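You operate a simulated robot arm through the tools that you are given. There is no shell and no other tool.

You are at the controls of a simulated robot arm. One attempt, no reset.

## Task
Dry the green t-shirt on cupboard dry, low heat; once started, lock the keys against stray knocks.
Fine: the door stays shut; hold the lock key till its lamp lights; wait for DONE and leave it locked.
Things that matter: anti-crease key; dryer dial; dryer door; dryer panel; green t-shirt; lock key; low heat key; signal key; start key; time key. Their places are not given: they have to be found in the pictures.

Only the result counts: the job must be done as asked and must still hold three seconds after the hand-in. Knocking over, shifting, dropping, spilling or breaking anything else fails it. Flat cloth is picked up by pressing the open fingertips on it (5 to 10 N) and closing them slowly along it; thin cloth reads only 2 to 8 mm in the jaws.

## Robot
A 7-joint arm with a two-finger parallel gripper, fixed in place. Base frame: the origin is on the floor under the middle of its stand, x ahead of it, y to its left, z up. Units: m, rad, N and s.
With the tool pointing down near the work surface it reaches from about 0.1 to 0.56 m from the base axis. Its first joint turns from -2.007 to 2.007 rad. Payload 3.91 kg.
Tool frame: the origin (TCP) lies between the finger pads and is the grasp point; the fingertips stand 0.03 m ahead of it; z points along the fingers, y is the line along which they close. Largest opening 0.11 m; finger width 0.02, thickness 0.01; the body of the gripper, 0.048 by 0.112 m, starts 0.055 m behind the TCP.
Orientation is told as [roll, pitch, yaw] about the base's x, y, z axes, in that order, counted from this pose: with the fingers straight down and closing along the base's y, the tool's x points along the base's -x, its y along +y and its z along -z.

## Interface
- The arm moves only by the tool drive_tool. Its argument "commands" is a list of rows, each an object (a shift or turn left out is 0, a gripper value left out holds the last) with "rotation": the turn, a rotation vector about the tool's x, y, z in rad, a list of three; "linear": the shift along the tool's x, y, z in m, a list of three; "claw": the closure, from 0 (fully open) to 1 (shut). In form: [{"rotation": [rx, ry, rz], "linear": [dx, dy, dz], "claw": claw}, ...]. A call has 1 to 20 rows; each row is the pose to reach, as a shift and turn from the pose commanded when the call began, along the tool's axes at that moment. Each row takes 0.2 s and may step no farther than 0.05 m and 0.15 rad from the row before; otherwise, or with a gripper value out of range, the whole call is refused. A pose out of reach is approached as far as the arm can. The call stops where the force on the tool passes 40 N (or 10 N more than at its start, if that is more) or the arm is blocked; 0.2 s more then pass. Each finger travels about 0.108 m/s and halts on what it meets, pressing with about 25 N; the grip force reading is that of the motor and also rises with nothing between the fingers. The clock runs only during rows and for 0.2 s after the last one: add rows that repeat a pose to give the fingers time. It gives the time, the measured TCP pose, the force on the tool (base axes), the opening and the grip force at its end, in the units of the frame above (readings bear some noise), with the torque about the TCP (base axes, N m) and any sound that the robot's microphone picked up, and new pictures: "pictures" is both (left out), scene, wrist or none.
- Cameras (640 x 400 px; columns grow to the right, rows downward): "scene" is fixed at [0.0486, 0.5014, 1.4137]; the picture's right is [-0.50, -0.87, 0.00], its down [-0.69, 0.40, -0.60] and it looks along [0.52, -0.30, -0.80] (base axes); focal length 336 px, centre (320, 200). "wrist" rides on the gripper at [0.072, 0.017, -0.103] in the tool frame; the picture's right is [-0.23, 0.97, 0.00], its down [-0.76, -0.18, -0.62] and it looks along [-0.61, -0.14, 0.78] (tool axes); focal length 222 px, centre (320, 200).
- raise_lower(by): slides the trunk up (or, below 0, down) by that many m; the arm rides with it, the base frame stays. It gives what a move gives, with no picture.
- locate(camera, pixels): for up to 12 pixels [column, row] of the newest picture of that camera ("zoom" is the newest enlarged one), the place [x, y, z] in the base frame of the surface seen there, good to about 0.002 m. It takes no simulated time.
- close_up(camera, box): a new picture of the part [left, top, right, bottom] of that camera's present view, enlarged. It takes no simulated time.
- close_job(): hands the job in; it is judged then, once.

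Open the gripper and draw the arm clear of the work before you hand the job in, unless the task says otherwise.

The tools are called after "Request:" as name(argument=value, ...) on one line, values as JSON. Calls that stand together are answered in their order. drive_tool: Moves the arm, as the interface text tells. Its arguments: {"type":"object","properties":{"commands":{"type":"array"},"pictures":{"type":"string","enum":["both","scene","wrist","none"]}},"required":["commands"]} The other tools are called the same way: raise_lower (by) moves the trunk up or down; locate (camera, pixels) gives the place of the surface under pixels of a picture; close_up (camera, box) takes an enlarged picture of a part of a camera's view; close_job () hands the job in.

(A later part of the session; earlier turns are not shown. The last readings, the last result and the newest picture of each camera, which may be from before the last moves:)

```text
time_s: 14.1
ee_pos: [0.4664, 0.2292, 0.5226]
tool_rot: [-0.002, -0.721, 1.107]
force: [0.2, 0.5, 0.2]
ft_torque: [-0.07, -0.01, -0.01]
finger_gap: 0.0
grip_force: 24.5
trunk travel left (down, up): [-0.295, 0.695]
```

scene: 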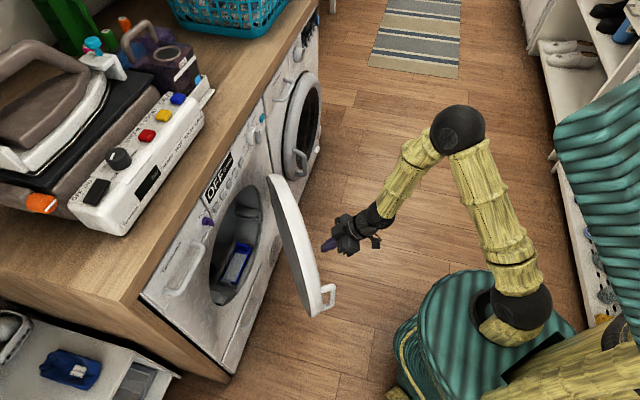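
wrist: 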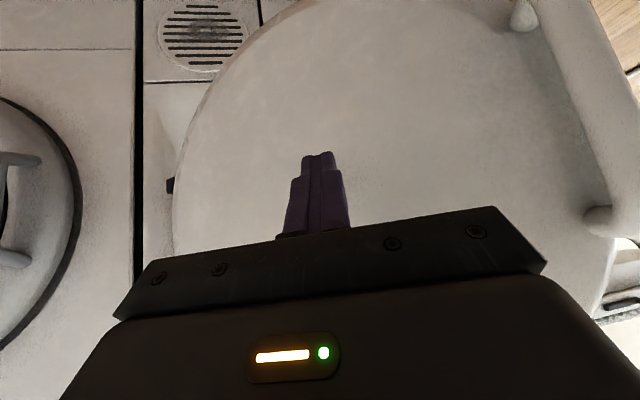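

The fingertip points at the outer face left of centre (wrist 318,155), clear of the handle posts at (520,12) and (597,220). I push along the door's arc most of the way.

Request:
drive_tool(commands=[{"linear": [-0.018, 0.0065, 0.016], "claw": 1}, {"linear": [-0.0362, 0.013, 0.0319], "claw": 1}, {"linear": [-0.0505, 0.0197, 0.0444], "claw": 1}, {"linear": [-0.0648, 0.0264, 0.0569], "claw": 1}, {"linear": [-0.0807, 0.0305, 0.0709], "claw": 1}, {"linear": [-0.0966, 0.0347, 0.0849], "claw": 1}, {"linear": [-0.1127, 0.0357, 0.0991], "claw": 1}, {"linear": [-0.1289, 0.0367, 0.1133], "claw": 1}], pictures="both")

```text
time_s: 15.8
ee_pos: [0.5127, 0.4033, 0.5207]
tool_rot: [-0.001, -0.719, 1.102]
force: [0.0, 0.2, 0.3]
ft_torque: [0.02, -0.01, 0.03]
finger_gap: 0.0
grip_force: 24.7
trunk travel left (down, up): [-0.295, 0.695]
```

scene: 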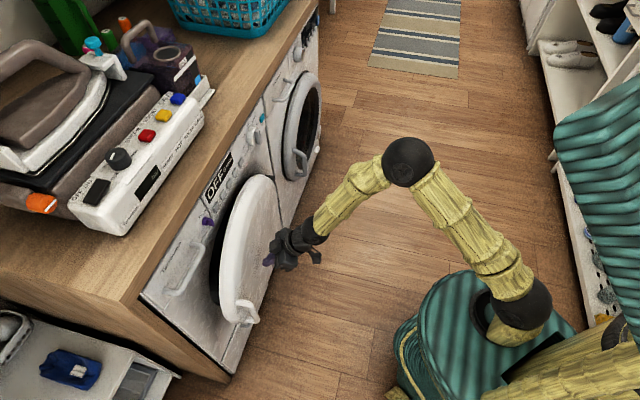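
wrist: 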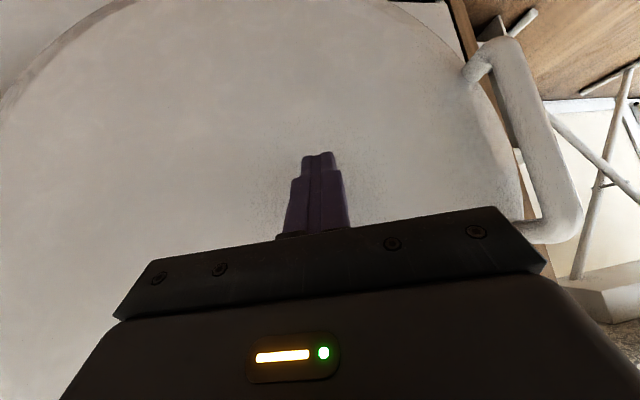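

The door swings freely and is about 10° from shut. I continue pushing along the arc until it meets the frame.

Request:
drive_tool(commands=[{"linear": [-0.0101, -0.0011, 0.0089], "claw": 1}, {"linear": [-0.0201, -0.0023, 0.0177], "claw": 1}, {"linear": [-0.0302, -0.0034, 0.0266], "claw": 1}, {"linear": [-0.0358, -0.0052, 0.0315], "claw": 1}, {"linear": [-0.0413, -0.0071, 0.0363], "claw": 1}, {"linear": [-0.0468, -0.0084, 0.0412], "claw": 1}, {"linear": [-0.0524, -0.0098, 0.046], "claw": 1}, {"linear": [-0.058, -0.0111, 0.0508], "claw": 1}], pictures="both")

```text
time_s: 16.9
ee_pos: [0.5325, 0.4383, 0.5194]
tool_rot: [0.001, -0.705, 1.102]
force: [-14.4, -17.1, 17.0]
ft_torque: [0.03, -0.08, -0.05]
finger_gap: 0.0002
grip_force: 24.9
trunk travel left (down, up): [-0.295, 0.695]
stopped in row 5: the force on the tool passed its limit at 51 N (the readings are from after the stop); the commanded pose is now the measured one
```

scene: 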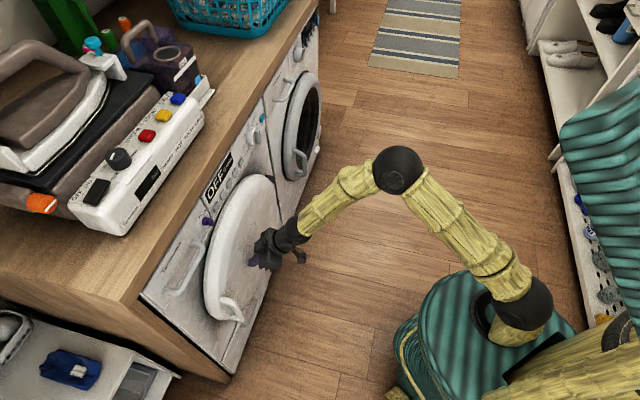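
wrist: 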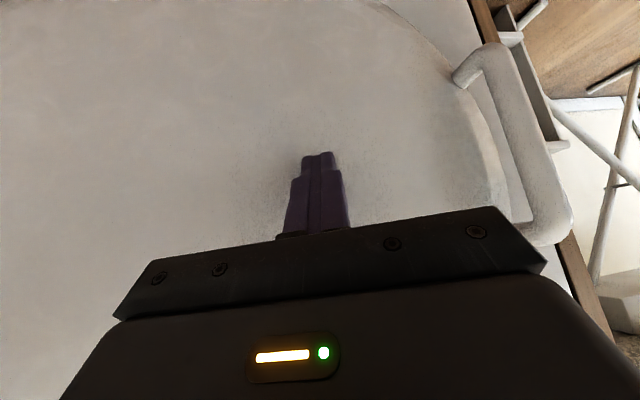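

Contact force reached 51 N with the door apparently shut. I'll measure the door face against the dryer plane and zoom in on its rim.

Request:
locate(camera="scene", pixels=[[250, 200], [230, 250], [220, 290], [262, 230], [245, 280], [232, 310], [207, 270], [268, 190], [240, 180]])

Request:
close_up(camera="scene", box=[190, 165, 290, 335])

```text
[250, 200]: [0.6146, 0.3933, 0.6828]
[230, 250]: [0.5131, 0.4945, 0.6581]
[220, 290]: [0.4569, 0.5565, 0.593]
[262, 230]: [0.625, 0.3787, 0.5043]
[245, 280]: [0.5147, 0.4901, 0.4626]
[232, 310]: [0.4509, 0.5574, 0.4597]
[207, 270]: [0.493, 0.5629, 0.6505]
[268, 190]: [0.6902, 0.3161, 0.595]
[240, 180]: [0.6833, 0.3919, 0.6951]
```

```text
2.35 times, centred on (240, 250) of scene
```

zoom: 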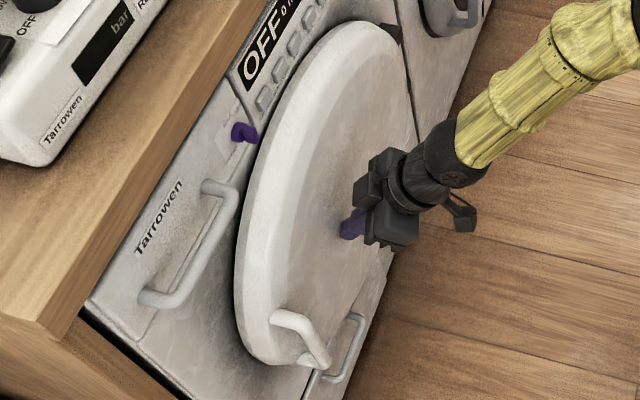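

The door face is parallel to the dryer front (x+y≈1.007 all over), so it's shut. I back away and check that it stays shut.

Request:
drive_tool(commands=[{"linear": [0.015, 0, -0.013], "claw": 1}, {"linear": [0.035, 0, -0.031], "claw": 1}, {"linear": [0.06, 0, -0.053], "claw": 1}, {"linear": [0.09, 0, -0.079], "claw": 1}, {"linear": [0.12, 0, -0.105], "claw": 1}], pictures="both")

Request:
locate(camera="scene", pixels=[[250, 200], [230, 250], [220, 290], [262, 230], [245, 280], [232, 310], [268, 190], [217, 185], [235, 302]])

```text
time_s: 18.1
ee_pos: [0.4591, 0.2995, 0.5221]
tool_rot: [0.001, -0.706, 1.102]
force: [-0.6, -0.2, 0.3]
ft_torque: [0.01, 0.02, 0.01]
finger_gap: 0.0002
grip_force: 25.1
trunk travel left (down, up): [-0.295, 0.695]
```

scene: 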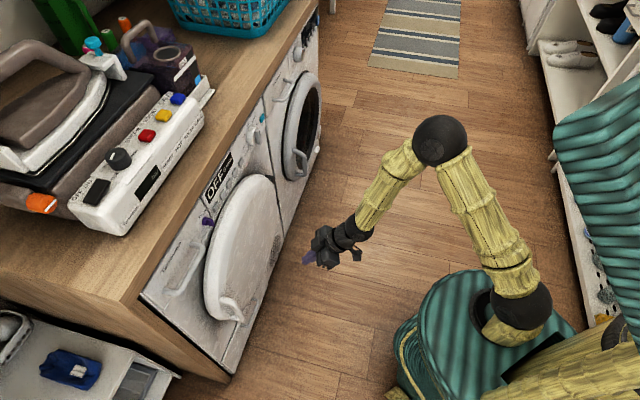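
wrist: 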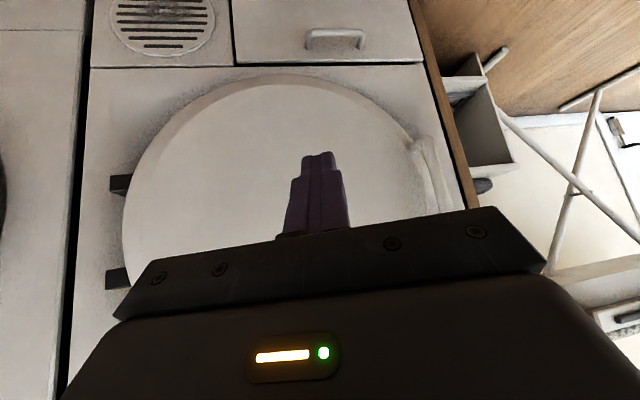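

```text
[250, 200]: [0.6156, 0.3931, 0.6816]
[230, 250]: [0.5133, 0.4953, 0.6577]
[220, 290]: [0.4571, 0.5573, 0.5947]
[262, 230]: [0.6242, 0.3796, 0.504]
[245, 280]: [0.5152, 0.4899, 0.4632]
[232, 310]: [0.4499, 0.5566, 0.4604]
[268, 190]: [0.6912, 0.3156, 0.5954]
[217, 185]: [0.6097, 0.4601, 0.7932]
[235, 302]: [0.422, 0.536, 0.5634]
```

The door stays shut. Next is the dial: I raise the trunk by 0.25 m to bring the tool to panel height.

Request:
raise_lower(by=0.25)

Request:
drive_tool(commands=[{"rotation": [0.069, 0, 0.08], "linear": [0, 0, -0.02], "claw": 1}, {"rotation": [0.137, 0, 0.161], "linear": [0, 0, -0.04], "claw": 1}, {"rotation": [0.206, 0, 0.241], "linear": [0, 0, -0.06], "claw": 1}], pictures="none")

```text
time_s: 20.7
ee_pos: [0.459, 0.2994, 0.7735]
tool_rot: [0.002, -0.705, 1.101]
force: [-0.1, 0.2, -0.2]
ft_torque: [0.03, 0.0, -0.02]
finger_gap: 0.0001
grip_force: 25.5
trunk travel left (down, up): [-0.545, 0.445]
```

```text
time_s: 21.5
ee_pos: [0.4426, 0.2638, 0.819]
tool_rot: [0.002, -0.704, 0.783]
force: [0.2, 0.6, -1.0]
ft_torque: [-0.02, 0.01, 0.0]
finger_gap: 0.0
grip_force: 24.9
trunk travel left (down, up): [-0.545, 0.445]
```

Now I tip the tool to horizontal facing the panel, moving right toward the dial and partly opening the fingers.

Request:
drive_tool(commands=[{"rotation": [0, -0.124, 0], "linear": [0, -0.024, 0.0055], "claw": 0.5}, {"rotation": [0, -0.248, 0], "linear": [0, -0.049, 0.011], "claw": 0.5}, {"rotation": [0, -0.372, 0], "linear": [0, -0.073, 0.0165], "claw": 0.5}, {"rotation": [0, -0.496, 0], "linear": [0, -0.097, 0.022], "claw": 0.5}, {"rotation": [0, -0.62, 0], "linear": [0, -0.122, 0.0275], "claw": 0.5}, {"rotation": [0, -0.744, 0], "linear": [0, -0.146, 0.033], "claw": 0.5}, {"rotation": [0, -0.866, 0], "linear": [0, -0.17, 0.0383], "claw": 0.5}], pictures="both")

```text
time_s: 23.1
ee_pos: [0.5787, 0.1631, 0.7867]
tool_rot: [2.559, -1.569, -1.775]
force: [-0.2, 0.4, -0.5]
ft_torque: [0.01, -0.03, -0.01]
finger_gap: 0.0551
grip_force: 0.1
trunk travel left (down, up): [-0.545, 0.445]
```

scene: 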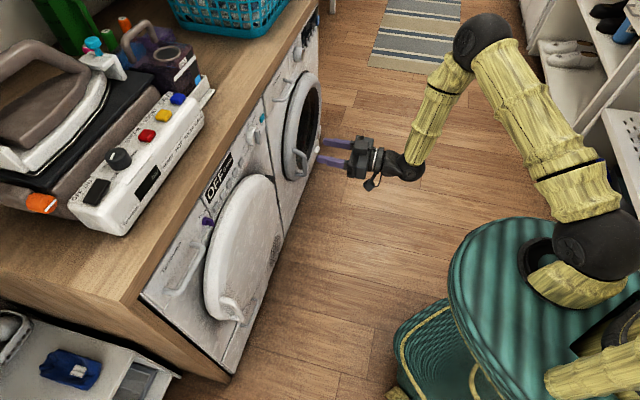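
wrist: 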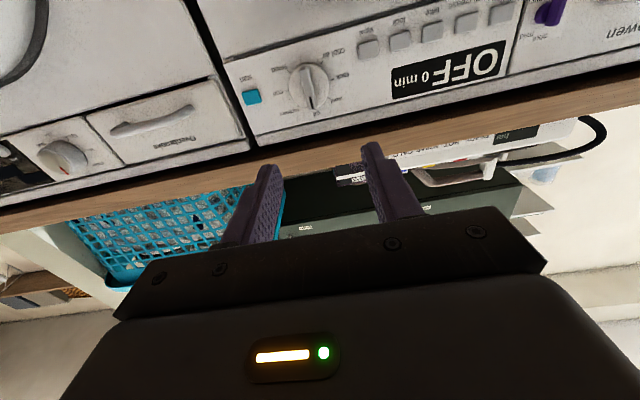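

Tool is horizontal facing the panel. The dial shows at wrist (310,87); zoom and locate its features.

Request:
close_up(camera="wrist", box=[240, 40, 380, 130])

Request:
close_up(camera="wrist", box=[340, 0, 520, 110])

Request:
locate(camera="wrist", pixels=[[311, 82], [308, 68], [313, 103], [292, 88], [329, 82], [300, 72], [251, 98], [311, 90], [311, 75]])

```text
4.44 times, centred on (310, 85) of wrist
```

zoom: 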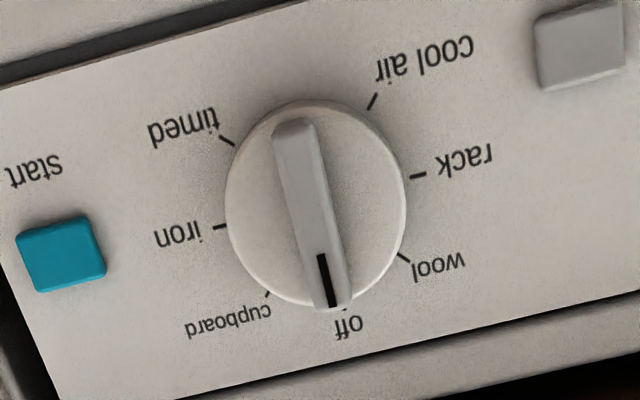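

```text
3.56 times, centred on (430, 55) of wrist
```

zoom: 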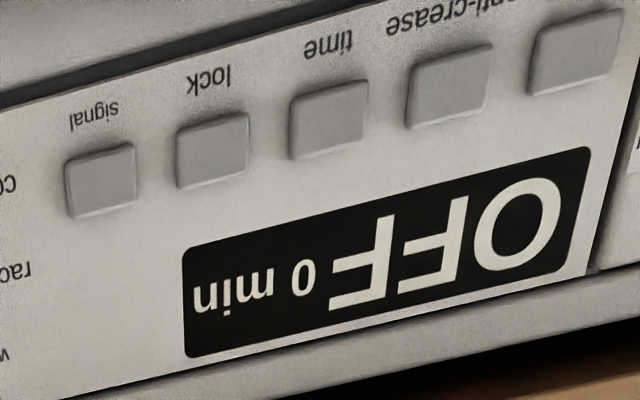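

```text
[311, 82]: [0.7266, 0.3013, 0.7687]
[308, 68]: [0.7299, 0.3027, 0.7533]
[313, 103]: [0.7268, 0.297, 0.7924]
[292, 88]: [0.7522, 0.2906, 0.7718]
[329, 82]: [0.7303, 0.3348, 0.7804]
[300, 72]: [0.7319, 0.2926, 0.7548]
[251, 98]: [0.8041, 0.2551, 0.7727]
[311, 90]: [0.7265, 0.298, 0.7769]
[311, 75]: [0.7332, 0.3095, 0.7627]
```

I'll locate the tick marks and dial outline precisely.

Request:
close_up(camera="wrist", box=[280, 55, 340, 115])

Request:
locate(camera="wrist", pixels=[[298.1, 105.9], [287.7, 90.9], [289.3, 72.0], [321.7, 62.7], [332.1, 79.4], [328.7, 98.1], [315, 110]])

```text
6.67 times, centred on (310, 85) of wrist
```

zoom: 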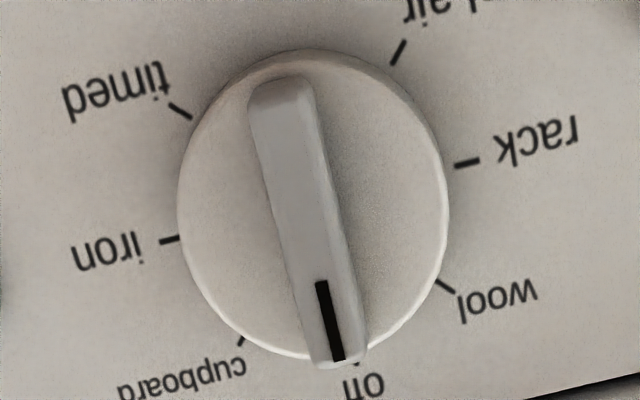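

```text
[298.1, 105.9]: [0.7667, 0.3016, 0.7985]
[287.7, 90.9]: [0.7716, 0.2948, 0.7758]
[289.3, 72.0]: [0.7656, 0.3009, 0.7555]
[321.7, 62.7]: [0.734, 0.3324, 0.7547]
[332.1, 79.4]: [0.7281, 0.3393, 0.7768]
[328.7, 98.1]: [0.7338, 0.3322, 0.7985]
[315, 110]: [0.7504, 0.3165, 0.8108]
```

The ticks fit a circle centred at u=0.306, z=0.777 with 45° spacing, so cupboard is 45° clockwise from off. I advance toward the dial, aligning with its axis (tool x+0.010, y−0.012, z+0.12).

Request:
drive_tool(commands=[{"linear": [0.0025, -0.003, 0.03], "claw": 0.5}, {"linear": [0.005, -0.006, 0.06], "claw": 0.5}, {"linear": [0.0075, -0.009, 0.09], "claw": 0.5}, {"linear": [0.01, -0.0123, 0.12], "claw": 0.5}, {"linear": [0.01, -0.0123, 0.12], "claw": 0.5}], pictures="both")

```text
time_s: 24.3
ee_pos: [0.675, 0.2389, 0.7782]
tool_rot: [1.136, -1.568, -0.347]
force: [-0.2, -0.2, 0.0]
ft_torque: [0.04, 0.02, -0.01]
finger_gap: 0.0549
grip_force: 0.0
trunk travel left (down, up): [-0.545, 0.445]
```

scene: 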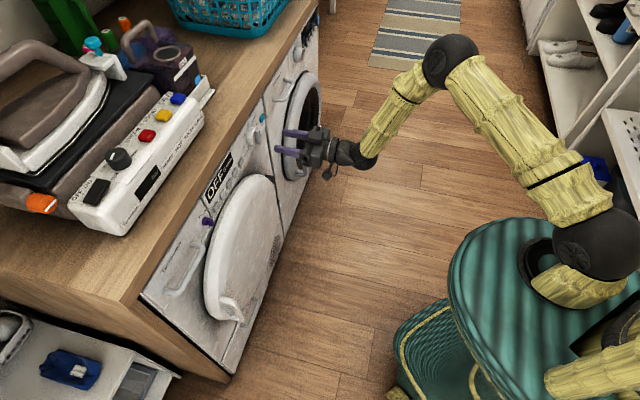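
wrist: 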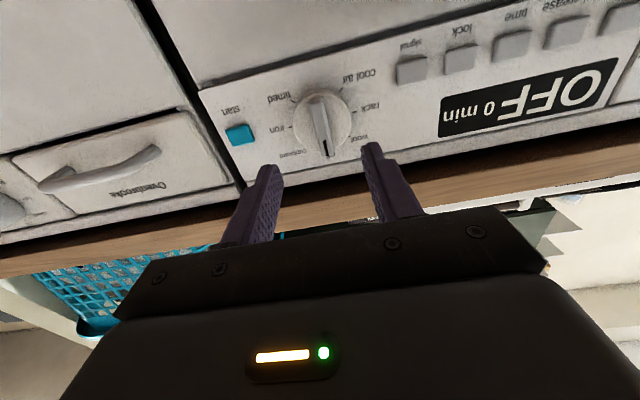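

Fingers straddle the dial at wrist (320,125). I re-measure the dial from this nearer view.

Request:
close_up(camera="wrist", box=[270, 70, 390, 170])

Request:
locate(camera="wrist", pixels=[[318, 97], [321, 115], [326, 150], [323, 130], [316, 115], [327, 115], [297, 125], [348, 120]])

```text
4.00 times, centred on (330, 120) of wrist
```

zoom: 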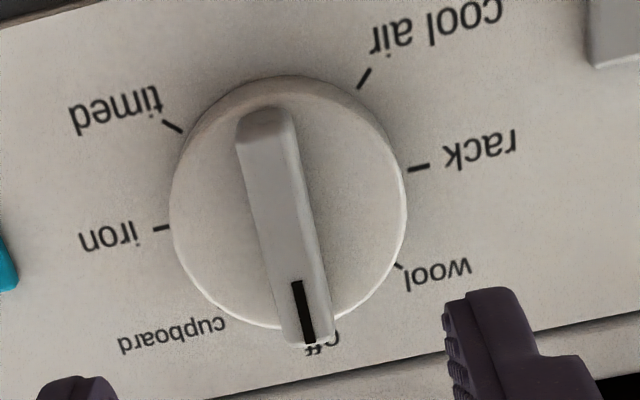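

```text
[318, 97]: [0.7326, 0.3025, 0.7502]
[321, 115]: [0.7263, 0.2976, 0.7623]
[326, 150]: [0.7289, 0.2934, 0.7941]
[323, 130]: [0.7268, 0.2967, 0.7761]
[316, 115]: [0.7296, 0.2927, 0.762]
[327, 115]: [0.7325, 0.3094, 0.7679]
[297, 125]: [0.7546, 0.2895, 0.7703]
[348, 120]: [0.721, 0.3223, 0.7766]
```

The ridge is centred near u≈0.305, z≈0.775, 14 mm tall. I advance the last 58 mm so the fingertips straddle it, without closing yet.

Request:
drive_tool(commands=[{"linear": [0.001, 0.001, 0.02], "claw": 0.5}, {"linear": [0.002, 0.002, 0.04], "claw": 0.5}, {"linear": [0.002, 0.002, 0.05], "claw": 0.5}, {"linear": [0.002, 0.002, 0.057], "claw": 0.5}, {"linear": [0.002, 0.002, 0.057], "claw": 0.5}], pictures="both")

```text
time_s: 25.5
ee_pos: [0.712, 0.2793, 0.7753]
tool_rot: [1.159, -1.57, -0.373]
force: [-0.1, 0.1, 1.3]
ft_torque: [0.0, -0.02, 0.01]
finger_gap: 0.055
grip_force: 0.0
trunk travel left (down, up): [-0.545, 0.445]
```

scene: 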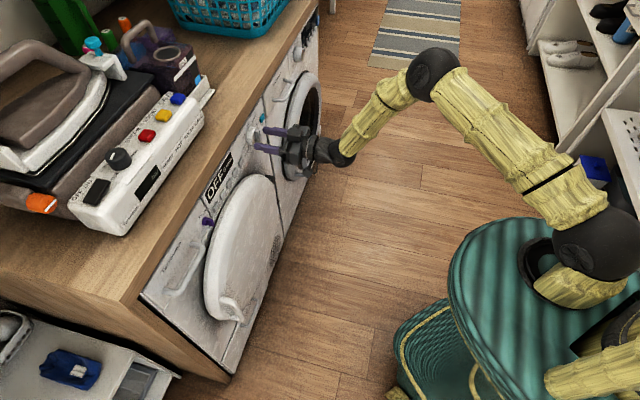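
wrist: 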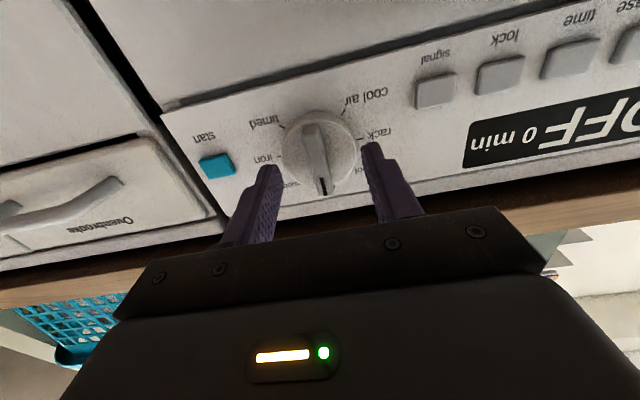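

TCP is on the dial axis (u=0.306, z=0.775) with tips overlapping the ridge by ~7 mm. I advance 4 mm more and close on the ridge.

Request:
drive_tool(commands=[{"linear": [0, 0, 0.004], "claw": 0.5}, {"linear": [0, 0, 0.004], "claw": 0.75}, {"linear": [0, 0, 0.004], "claw": 0.9}, {"linear": [0, 0, 0.004], "claw": 1}, {"linear": [0, 0, 0.004], "claw": 1}], pictures="both")

```text
time_s: 26.7
ee_pos: [0.7155, 0.2819, 0.7756]
tool_rot: [1.174, -1.569, -0.388]
force: [4.6, -3.2, 0.3]
ft_torque: [-0.11, 0.15, -0.2]
finger_gap: 0.0118
grip_force: 44.9
trunk travel left (down, up): [-0.545, 0.445]
```

scene: 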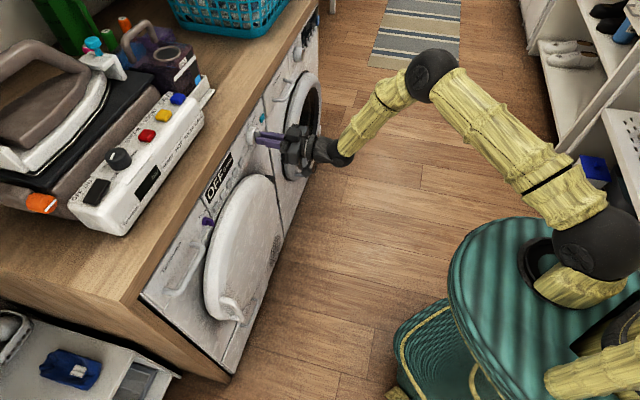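
wrist: 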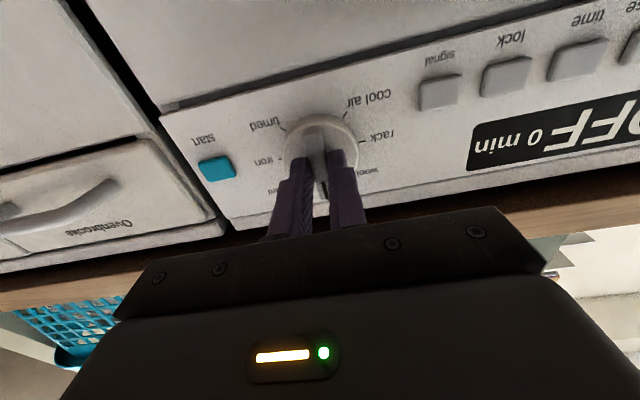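

The fingers hold the ridge (gap 11.8 mm) with a slight +u side load. I shift 1 mm toward it and turn 45° clockwise (positive about tool z).

Request:
drive_tool(commands=[{"linear": [0, -0.001, 0], "rotation": [0, 0, 0.1], "claw": 1}, {"linear": [0, -0.001, 0], "rotation": [0, 0, 0.2], "claw": 1}, {"linear": [0, -0.001, 0], "rotation": [0, 0, 0.3], "claw": 1}, {"linear": [0, -0.001, 0], "rotation": [0, 0, 0.4], "claw": 1}, {"linear": [0, -0.001, 0], "rotation": [0, 0, 0.5], "claw": 1}, {"linear": [0, -0.001, 0], "rotation": [0, 0, 0.6], "claw": 1}, {"linear": [0, -0.001, 0], "rotation": [0, 0, 0.7], "claw": 1}, {"linear": [0, -0.001, 0], "rotation": [0, 0, 0.785], "claw": 1}, {"linear": [0, -0.001, 0], "rotation": [0, 0, 0.785], "claw": 1}], pictures="both")

```text
time_s: 28.7
ee_pos: [0.7156, 0.2817, 0.7743]
tool_rot: [1.567, -0.783, -0.782]
force: [-8.8, -5.1, -3.1]
ft_torque: [-0.47, 0.42, 0.67]
finger_gap: 0.0118
grip_force: 45.0
trunk travel left (down, up): [-0.545, 0.445]
```

scene: 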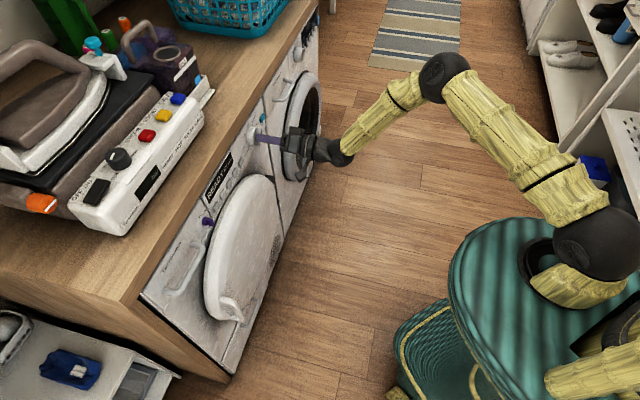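
wrist: 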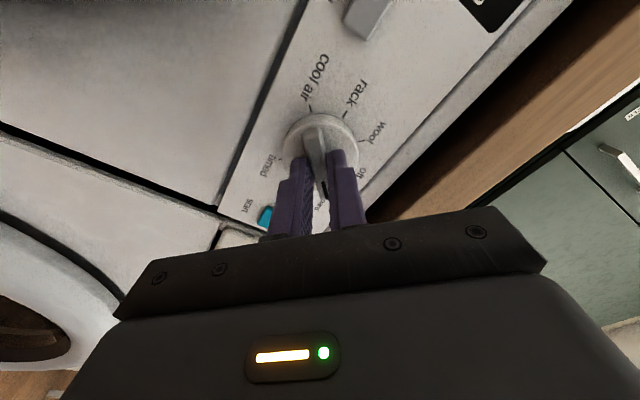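

The tool has turned by 45° and the display changed. I zoom on the panel to read it and on the dial to check its pointer.

Request:
close_up(camera="scene", box=[195, 120, 285, 220])

Request:
close_up(camera="wrist", box=[250, 90, 400, 230])

```text
4.00 times, centred on (240, 170) of scene
```

zoom: 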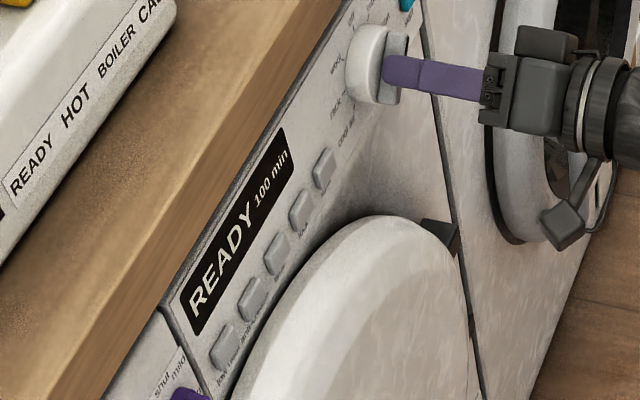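

```text
2.86 times, centred on (325, 160) of wrist
```

zoom: 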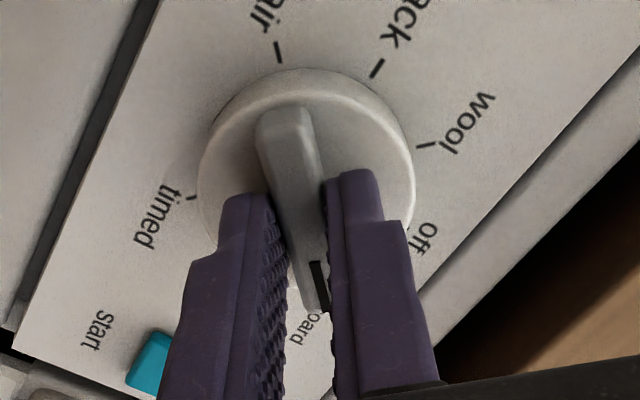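

The display reads READY 100 min, so the dial is on cupboard with the door recognised as shut. I open the fingers slightly and back straight off.

Request:
drive_tool(commands=[{"claw": 0.7}, {"claw": 0.65}, {"linear": [0, 0, -0.02], "claw": 0.65}, {"linear": [0, 0, -0.05], "claw": 0.65}, {"linear": [0, 0, -0.09], "claw": 0.65}, {"linear": [0, 0, -0.13], "claw": 1}], pictures="both")

Request:
close_up(camera="scene", box=[195, 120, 285, 220])

Request:
close_up(camera="scene", box=[235, 110, 275, 150])

```text
time_s: 30.1
ee_pos: [0.6251, 0.1903, 0.7779]
tool_rot: [1.569, -0.785, -0.787]
force: [-0.3, -0.7, 0.1]
ft_torque: [-0.03, 0.02, 0.0]
finger_gap: 0.0
grip_force: 24.5
trunk travel left (down, up): [-0.545, 0.445]
```

scene: 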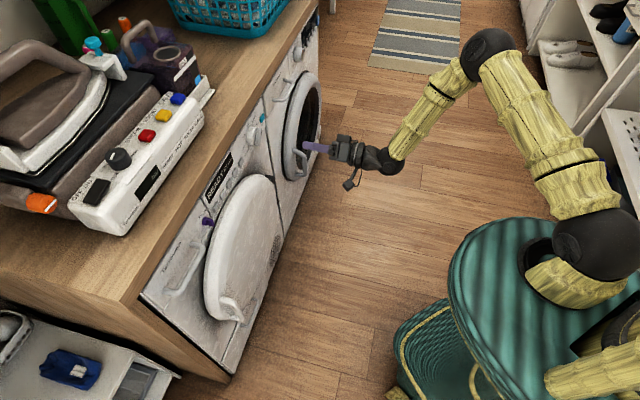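
wrist: 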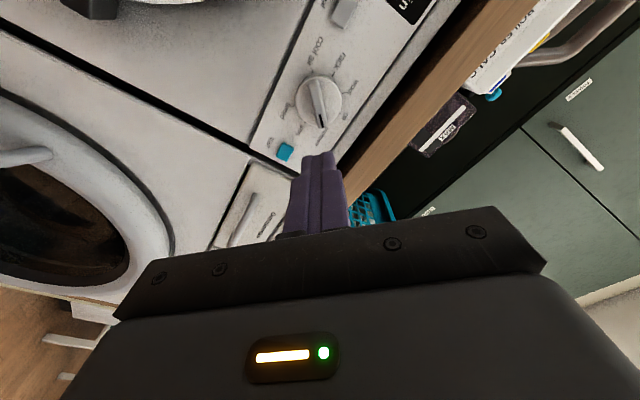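

```text
4.00 times, centred on (240, 170) of scene
```

zoom: 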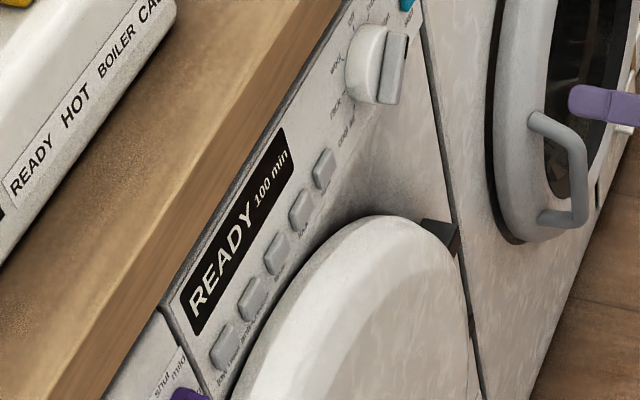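

```text
10.00 times, centred on (255, 130) of scene
```

zoom: 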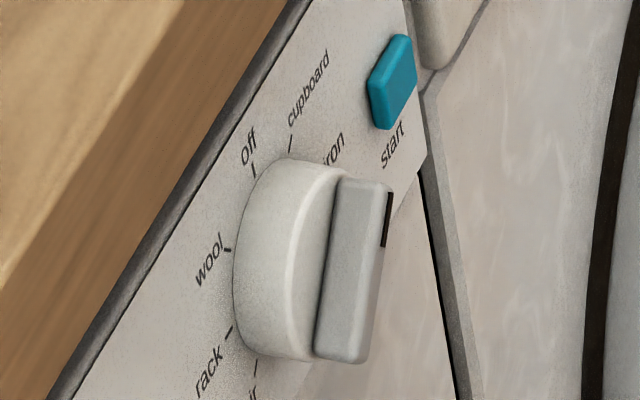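

The pointer is on cupboard and the display stays READY 100 min. With fingers shut, I turn the tool back upright and move left in front of the low heat key (u≈0.072, z≈0.757).

Request:
drive_tool(commands=[{"rotation": [0, 0, -0.131], "linear": [0.0302, 0.0254, 0], "claw": 1}, {"rotation": [0, 0, -0.262], "linear": [0.0603, 0.0508, 0], "claw": 1}, {"rotation": [0, 0, -0.393], "linear": [0.0905, 0.0763, 0], "claw": 1}, {"rotation": [0, 0, -0.524], "linear": [0.1207, 0.1017, 0], "claw": 1}, {"rotation": [0, 0, -0.655], "linear": [0.1508, 0.1271, 0], "claw": 1}, {"rotation": [0, 0, -0.785], "linear": [0.181, 0.1525, 0], "claw": 1}, {"rotation": [0, 0, -0.785], "linear": [0.181, 0.1525, 0], "claw": 1}], pictures="both")

```text
time_s: 31.7
ee_pos: [0.4593, 0.356, 0.7601]
tool_rot: [-0.924, -1.568, 1.711]
force: [-0.7, 0.2, -0.2]
ft_torque: [0.03, -0.01, 0.0]
finger_gap: 0.0001
grip_force: 24.8
trunk travel left (down, up): [-0.545, 0.445]
```

scene: 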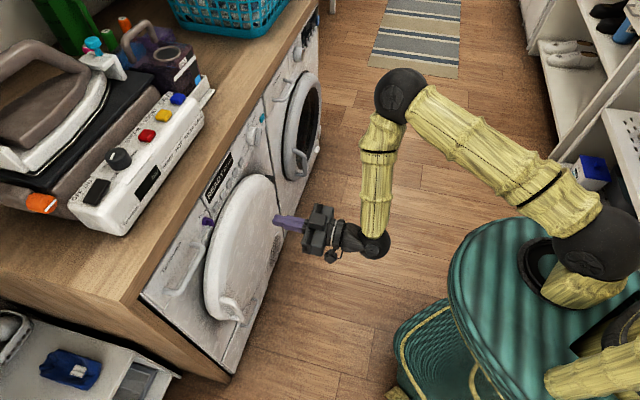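
wrist: 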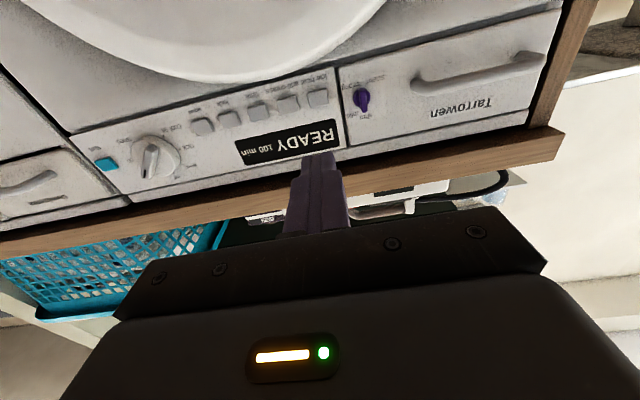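

TCP is aligned with u≈0.073, z≈0.760. I zoom the wrist view on the keys and locate their centres.

Request:
close_up(camera="wrist", box=[180, 65, 380, 175])

Request:
locate(camera="wrist", pixels=[[317, 97], [289, 104], [259, 111], [230, 118], [203, 125], [106, 163], [362, 98], [305, 128], [362, 105]])

```text
3.20 times, centred on (280, 120) of wrist
```

zoom: 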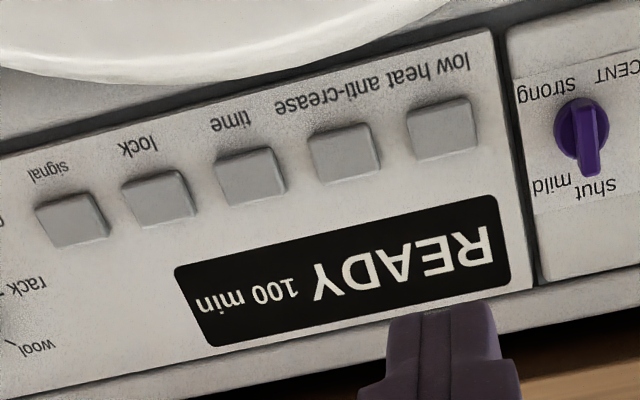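

```text
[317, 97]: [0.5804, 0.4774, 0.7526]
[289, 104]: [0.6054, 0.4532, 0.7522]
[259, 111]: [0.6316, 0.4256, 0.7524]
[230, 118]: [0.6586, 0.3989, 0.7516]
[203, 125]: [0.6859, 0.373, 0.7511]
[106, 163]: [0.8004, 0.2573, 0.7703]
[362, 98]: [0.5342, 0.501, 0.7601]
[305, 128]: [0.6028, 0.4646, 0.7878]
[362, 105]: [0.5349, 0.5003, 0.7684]
```

Key positions confirmed: low heat at u=0.073, z≈0.754. I press it straight in (tip contact expected at ~0.143 m) and withdraw in the same move.

Request:
drive_tool(commands=[{"linear": [0.003, 0, 0.04], "claw": 1}, {"linear": [0.005, 0, 0.08], "claw": 1}, {"linear": [0.005, 0, 0.115], "claw": 1}, {"linear": [0.005, 0, 0.132], "claw": 1}, {"linear": [0.005, 0, 0.139], "claw": 1}, {"linear": [0.005, 0, 0.143], "claw": 1}, {"linear": [0.005, 0, 0.146], "claw": 1}, {"linear": [0.005, 0, 0.13], "claw": 1}, {"linear": [0.005, 0, 0.1], "claw": 1}], pictures="both")

Request:
close_up(camera="scene", box=[195, 140, 255, 220])

Request:
close_up(camera="wrist", box=[180, 65, 380, 175])

```text
time_s: 33.7
ee_pos: [0.5279, 0.4275, 0.7517]
tool_rot: [1.653, -1.569, -0.867]
force: [1.0, 0.3, -0.3]
ft_torque: [-0.01, 0.0, 0.02]
finger_gap: 0.0001
grip_force: 25.5
trunk travel left (down, up): [-0.545, 0.445]
```

scene: 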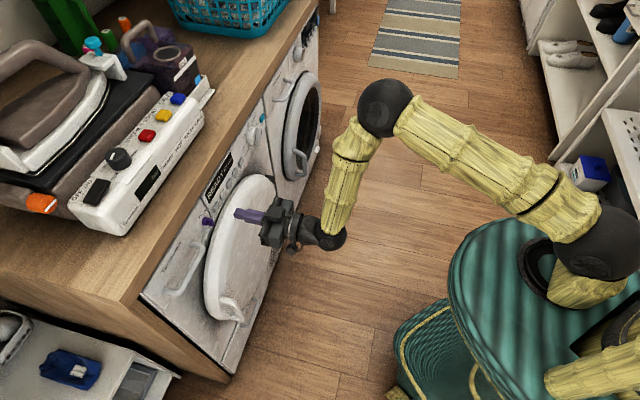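
wrist: 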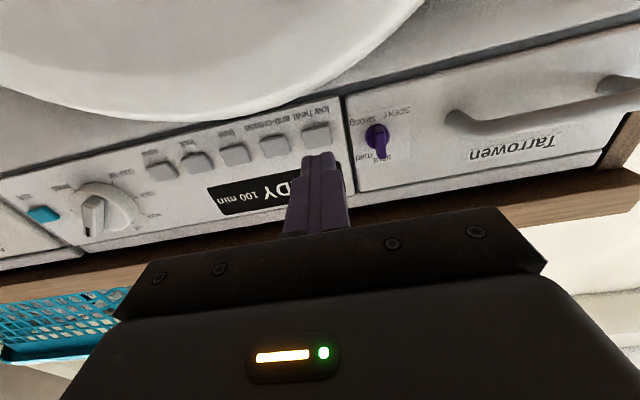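

```text
5.00 times, centred on (225, 180) of scene
```

zoom: 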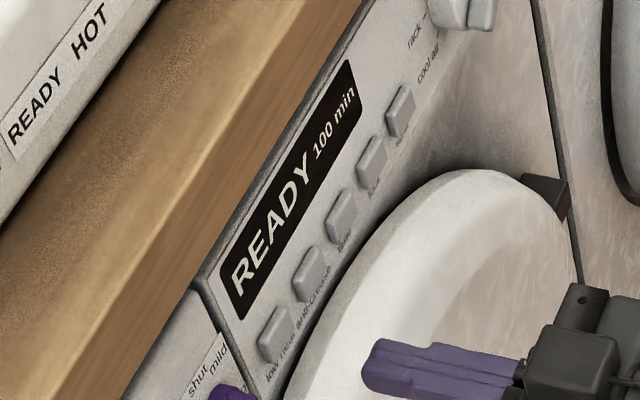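

```text
3.20 times, centred on (280, 120) of wrist
```

zoom: 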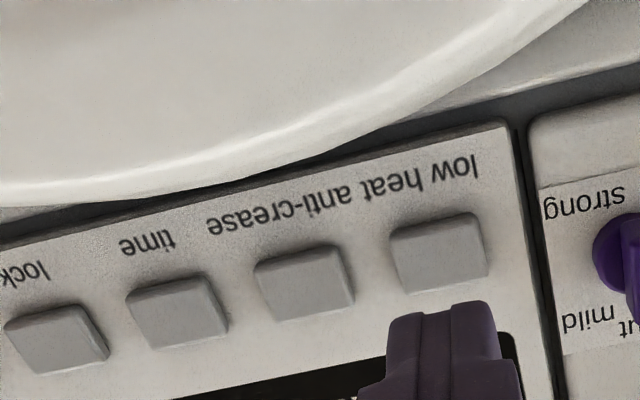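

No lamp lit and still READY, so the press was probably too shallow. I press deeper (to ~4 mm beyond the earlier depth) and end the call there to read the force.

Request:
drive_tool(commands=[{"linear": [-0.003, -0.001, 0.035], "claw": 1}, {"linear": [-0.003, -0.001, 0.043], "claw": 1}, {"linear": [-0.003, -0.001, 0.046], "claw": 1}, {"linear": [-0.003, -0.001, 0.049], "claw": 1}], pictures="both")

Request:
close_up(camera="scene", box=[195, 140, 255, 220])

Request:
close_up(camera="wrist", box=[220, 90, 400, 220])

```text
time_s: 34.7
ee_pos: [0.5631, 0.4611, 0.7542]
tool_rot: [0.977, -1.57, -0.19]
force: [-4.3, -3.4, -0.2]
ft_torque: [-0.04, 0.0, -0.01]
finger_gap: 0.0
grip_force: 24.8
trunk travel left (down, up): [-0.545, 0.445]
heard: click
```

scene: 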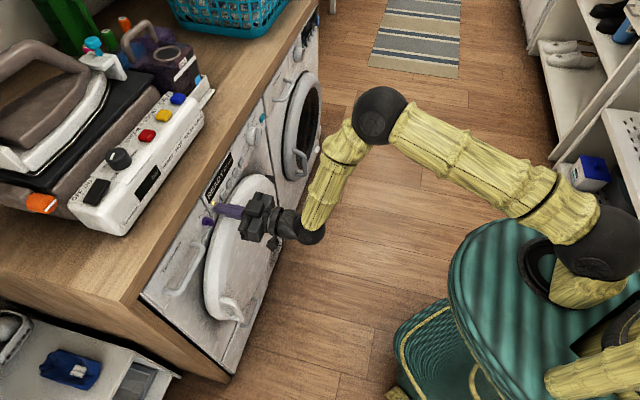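
wrist: 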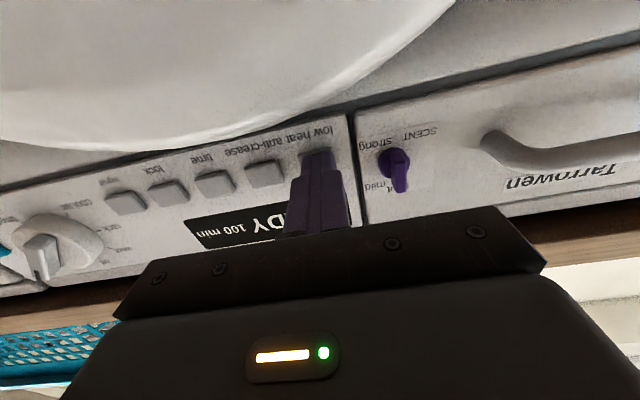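

```text
5.00 times, centred on (225, 180) of scene
```

zoom: 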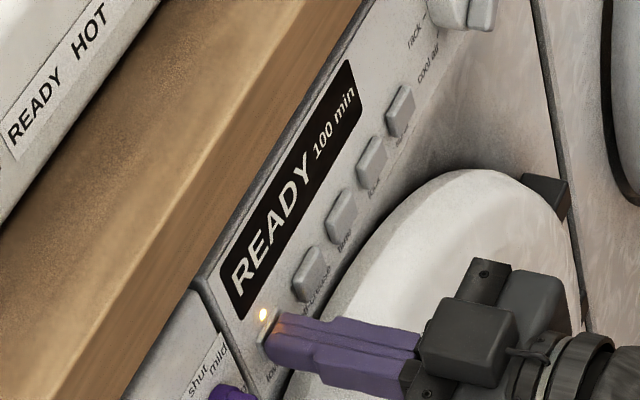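

```text
3.08 times, centred on (310, 155) of wrist
```

zoom: 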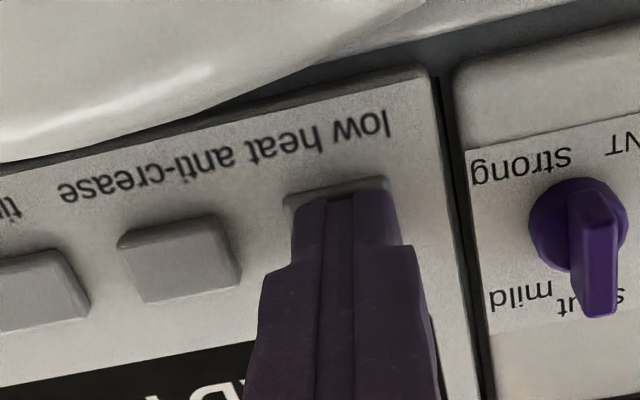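

A click was heard and the low heat lamp lit at scene zoom (262,315). I withdraw and move right toward the start key (u≈0.385, z≈0.774), staying back.

Request:
drive_tool(commands=[{"linear": [0, 0, -0.03], "claw": 1}, {"linear": [0, 0, -0.07], "claw": 1}, {"linear": [0, 0, -0.1], "claw": 1}, {"linear": [-0.003, -0.045, -0.1], "claw": 1}, {"linear": [-0.006, -0.09, -0.1], "claw": 1}, {"linear": [-0.009, -0.135, -0.1], "claw": 1}, {"linear": [-0.012, -0.18, -0.1], "claw": 1}, {"linear": [-0.015, -0.225, -0.1], "claw": 1}, {"linear": [-0.018, -0.27, -0.1], "claw": 1}, {"linear": [-0.02, -0.313, -0.1], "claw": 1}, {"linear": [-0.02, -0.313, -0.1], "claw": 1}], pictures="both")

Request:
close_up(camera="scene", box=[195, 120, 285, 220])

Request:
close_up(camera="wrist", box=[220, 60, 480, 220])

```text
time_s: 37.1
ee_pos: [0.7142, 0.1692, 0.7751]
tool_rot: [1.235, -1.569, -0.447]
force: [0.4, -0.5, -0.6]
ft_torque: [-0.02, -0.03, -0.03]
finger_gap: 0.0001
grip_force: 25.1
trunk travel left (down, up): [-0.545, 0.445]
```

scene: 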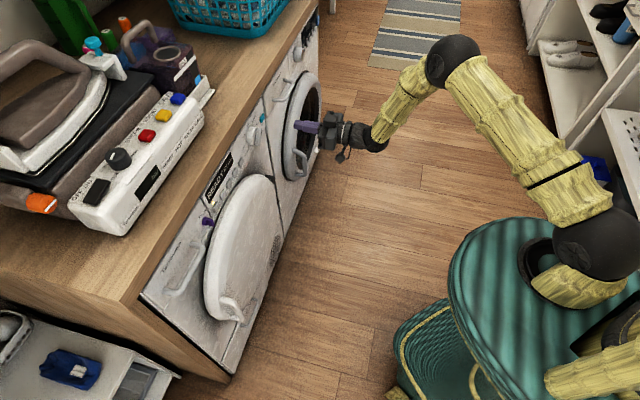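
wrist: 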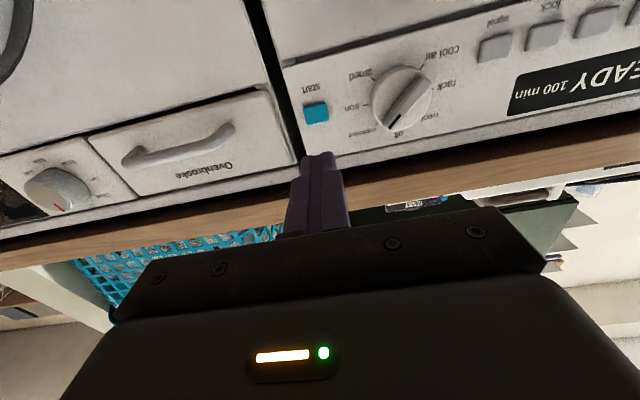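

```text
4.00 times, centred on (240, 170) of scene
```

zoom: 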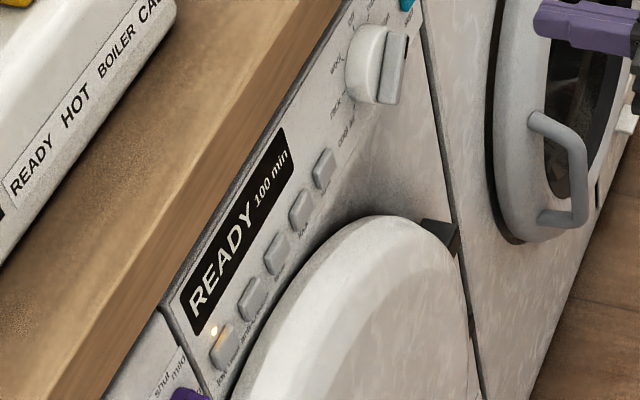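

```text
2.46 times, centred on (350, 140) of wrist
```

zoom: 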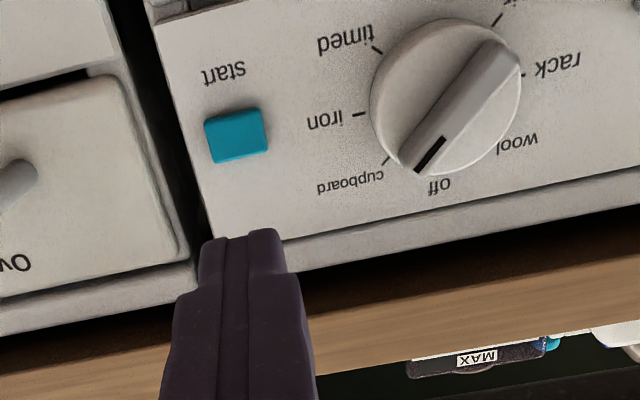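

Low heat lamp stays lit and the dial points at cupboard. The start key is at wrist (316,112); I locate it.

Request:
locate(camera="wrist", pixels=[[316, 112], [311, 110], [322, 114], [316, 106], [316, 119], [300, 112], [140, 160], [30, 40]])

```text
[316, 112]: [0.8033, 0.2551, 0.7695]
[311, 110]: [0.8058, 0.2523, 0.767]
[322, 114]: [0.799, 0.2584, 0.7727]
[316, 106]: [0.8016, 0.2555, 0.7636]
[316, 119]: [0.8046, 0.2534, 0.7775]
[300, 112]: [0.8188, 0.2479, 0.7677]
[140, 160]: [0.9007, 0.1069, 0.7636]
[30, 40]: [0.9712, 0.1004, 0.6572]
```

Start key centre is about u=0.387, z=0.770, with click depth expected near 0.1 m advance. I press and release it.

Request:
drive_tool(commands=[{"linear": [0.004, -0.001, 0.04], "claw": 1}, {"linear": [0.004, -0.001, 0.075], "claw": 1}, {"linear": [0.004, -0.001, 0.09], "claw": 1}, {"linear": [0.004, -0.001, 0.095], "claw": 1}, {"linear": [0.004, -0.001, 0.098], "claw": 1}, {"linear": [0.004, -0.001, 0.101], "claw": 1}, {"linear": [0.004, -0.001, 0.102], "claw": 1}], pictures="both")

Request:
close_up(camera="scene", box=[195, 120, 285, 220])

```text
time_s: 38.7
ee_pos: [0.7872, 0.2401, 0.771]
tool_rot: [0.853, -1.57, -0.068]
force: [-6.7, -7.0, -0.7]
ft_torque: [0.01, -0.03, -0.03]
finger_gap: 0.0
grip_force: 24.6
trunk travel left (down, up): [-0.545, 0.445]
heard: click
```

scene: 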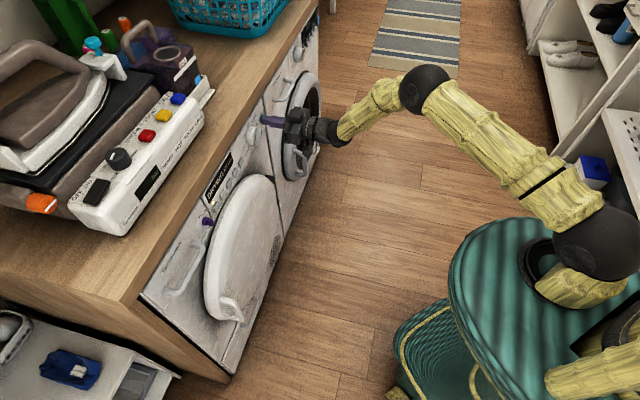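
wrist: 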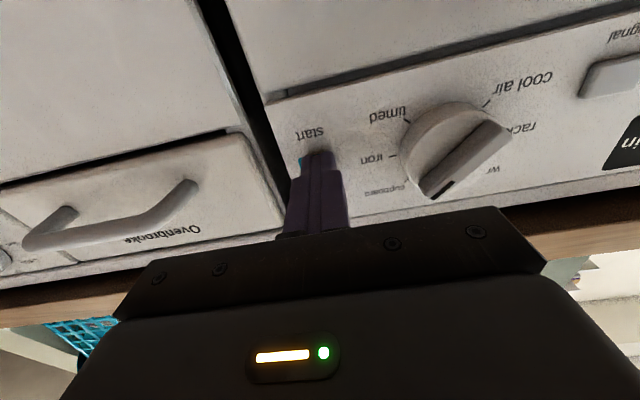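

```text
4.00 times, centred on (240, 170) of scene
```

zoom: 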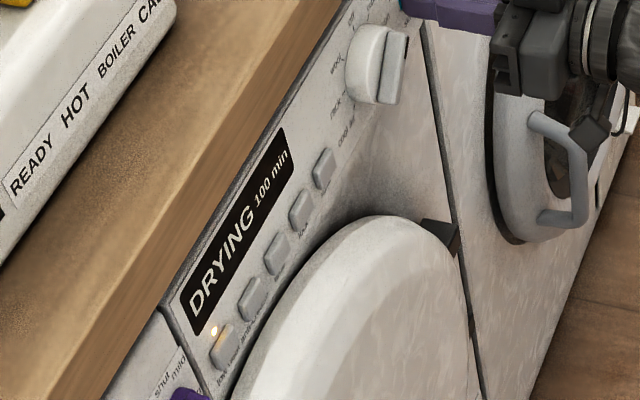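

Click heard and the display reads DRYING 100 min. I withdraw and move left to in front of the lock key (u≈0.1835, z≈0.755).

Request:
drive_tool(commands=[{"linear": [0, 0, -0.03], "claw": 1}, {"linear": [0, 0, -0.065], "claw": 1}, {"linear": [0, 0, -0.09], "claw": 1}, {"linear": [0.003, 0.045, -0.09], "claw": 1}, {"linear": [0.007, 0.09, -0.09], "claw": 1}, {"linear": [0.01, 0.135, -0.09], "claw": 1}, {"linear": [0.013, 0.17, -0.09], "claw": 1}, {"linear": [0.016, 0.2035, -0.09], "claw": 1}, {"linear": [0.016, 0.2035, -0.09], "claw": 1}], pictures="both")

Request:
close_up(camera="wrist", box=[220, 60, 420, 200])

Request:
close_up(camera="scene", box=[195, 120, 285, 220])

```text
time_s: 40.7
ee_pos: [0.5804, 0.3176, 0.754]
tool_rot: [0.841, -1.572, -0.056]
force: [-0.1, -0.2, -0.3]
ft_torque: [0.0, 0.0, 0.0]
finger_gap: 0.0
grip_force: 24.9
trunk travel left (down, up): [-0.545, 0.445]
```

scene: 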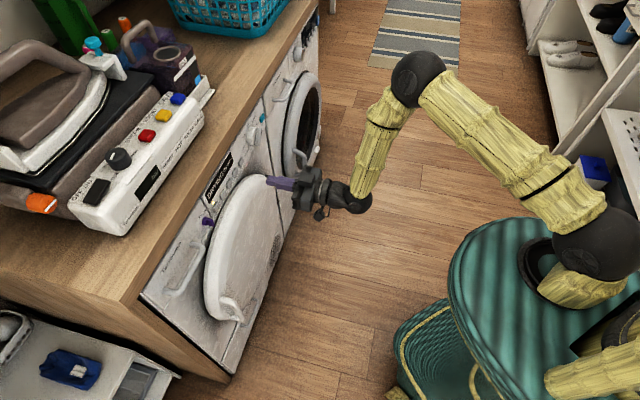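
wrist: 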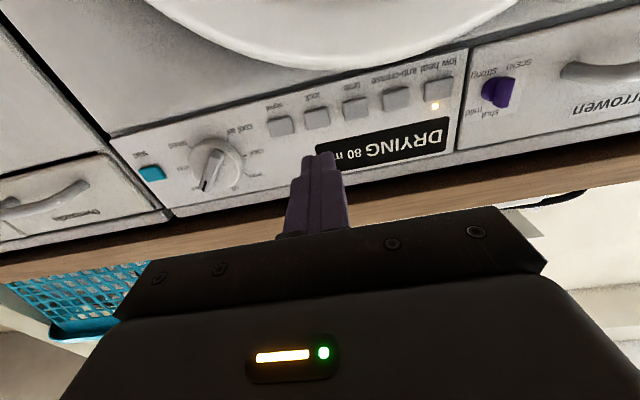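

```text
2.86 times, centred on (320, 130) of wrist
```

zoom: 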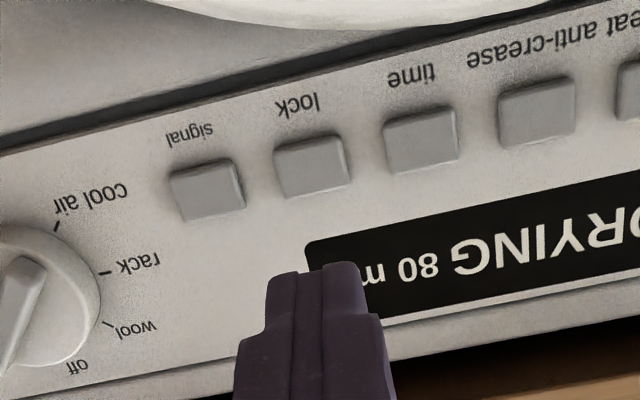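

```text
4.00 times, centred on (240, 170) of scene
```

zoom: 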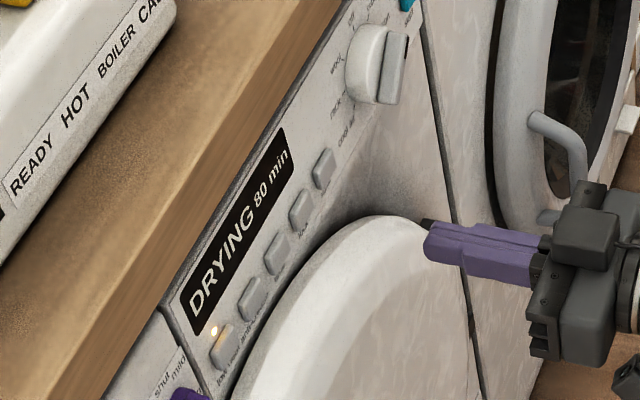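

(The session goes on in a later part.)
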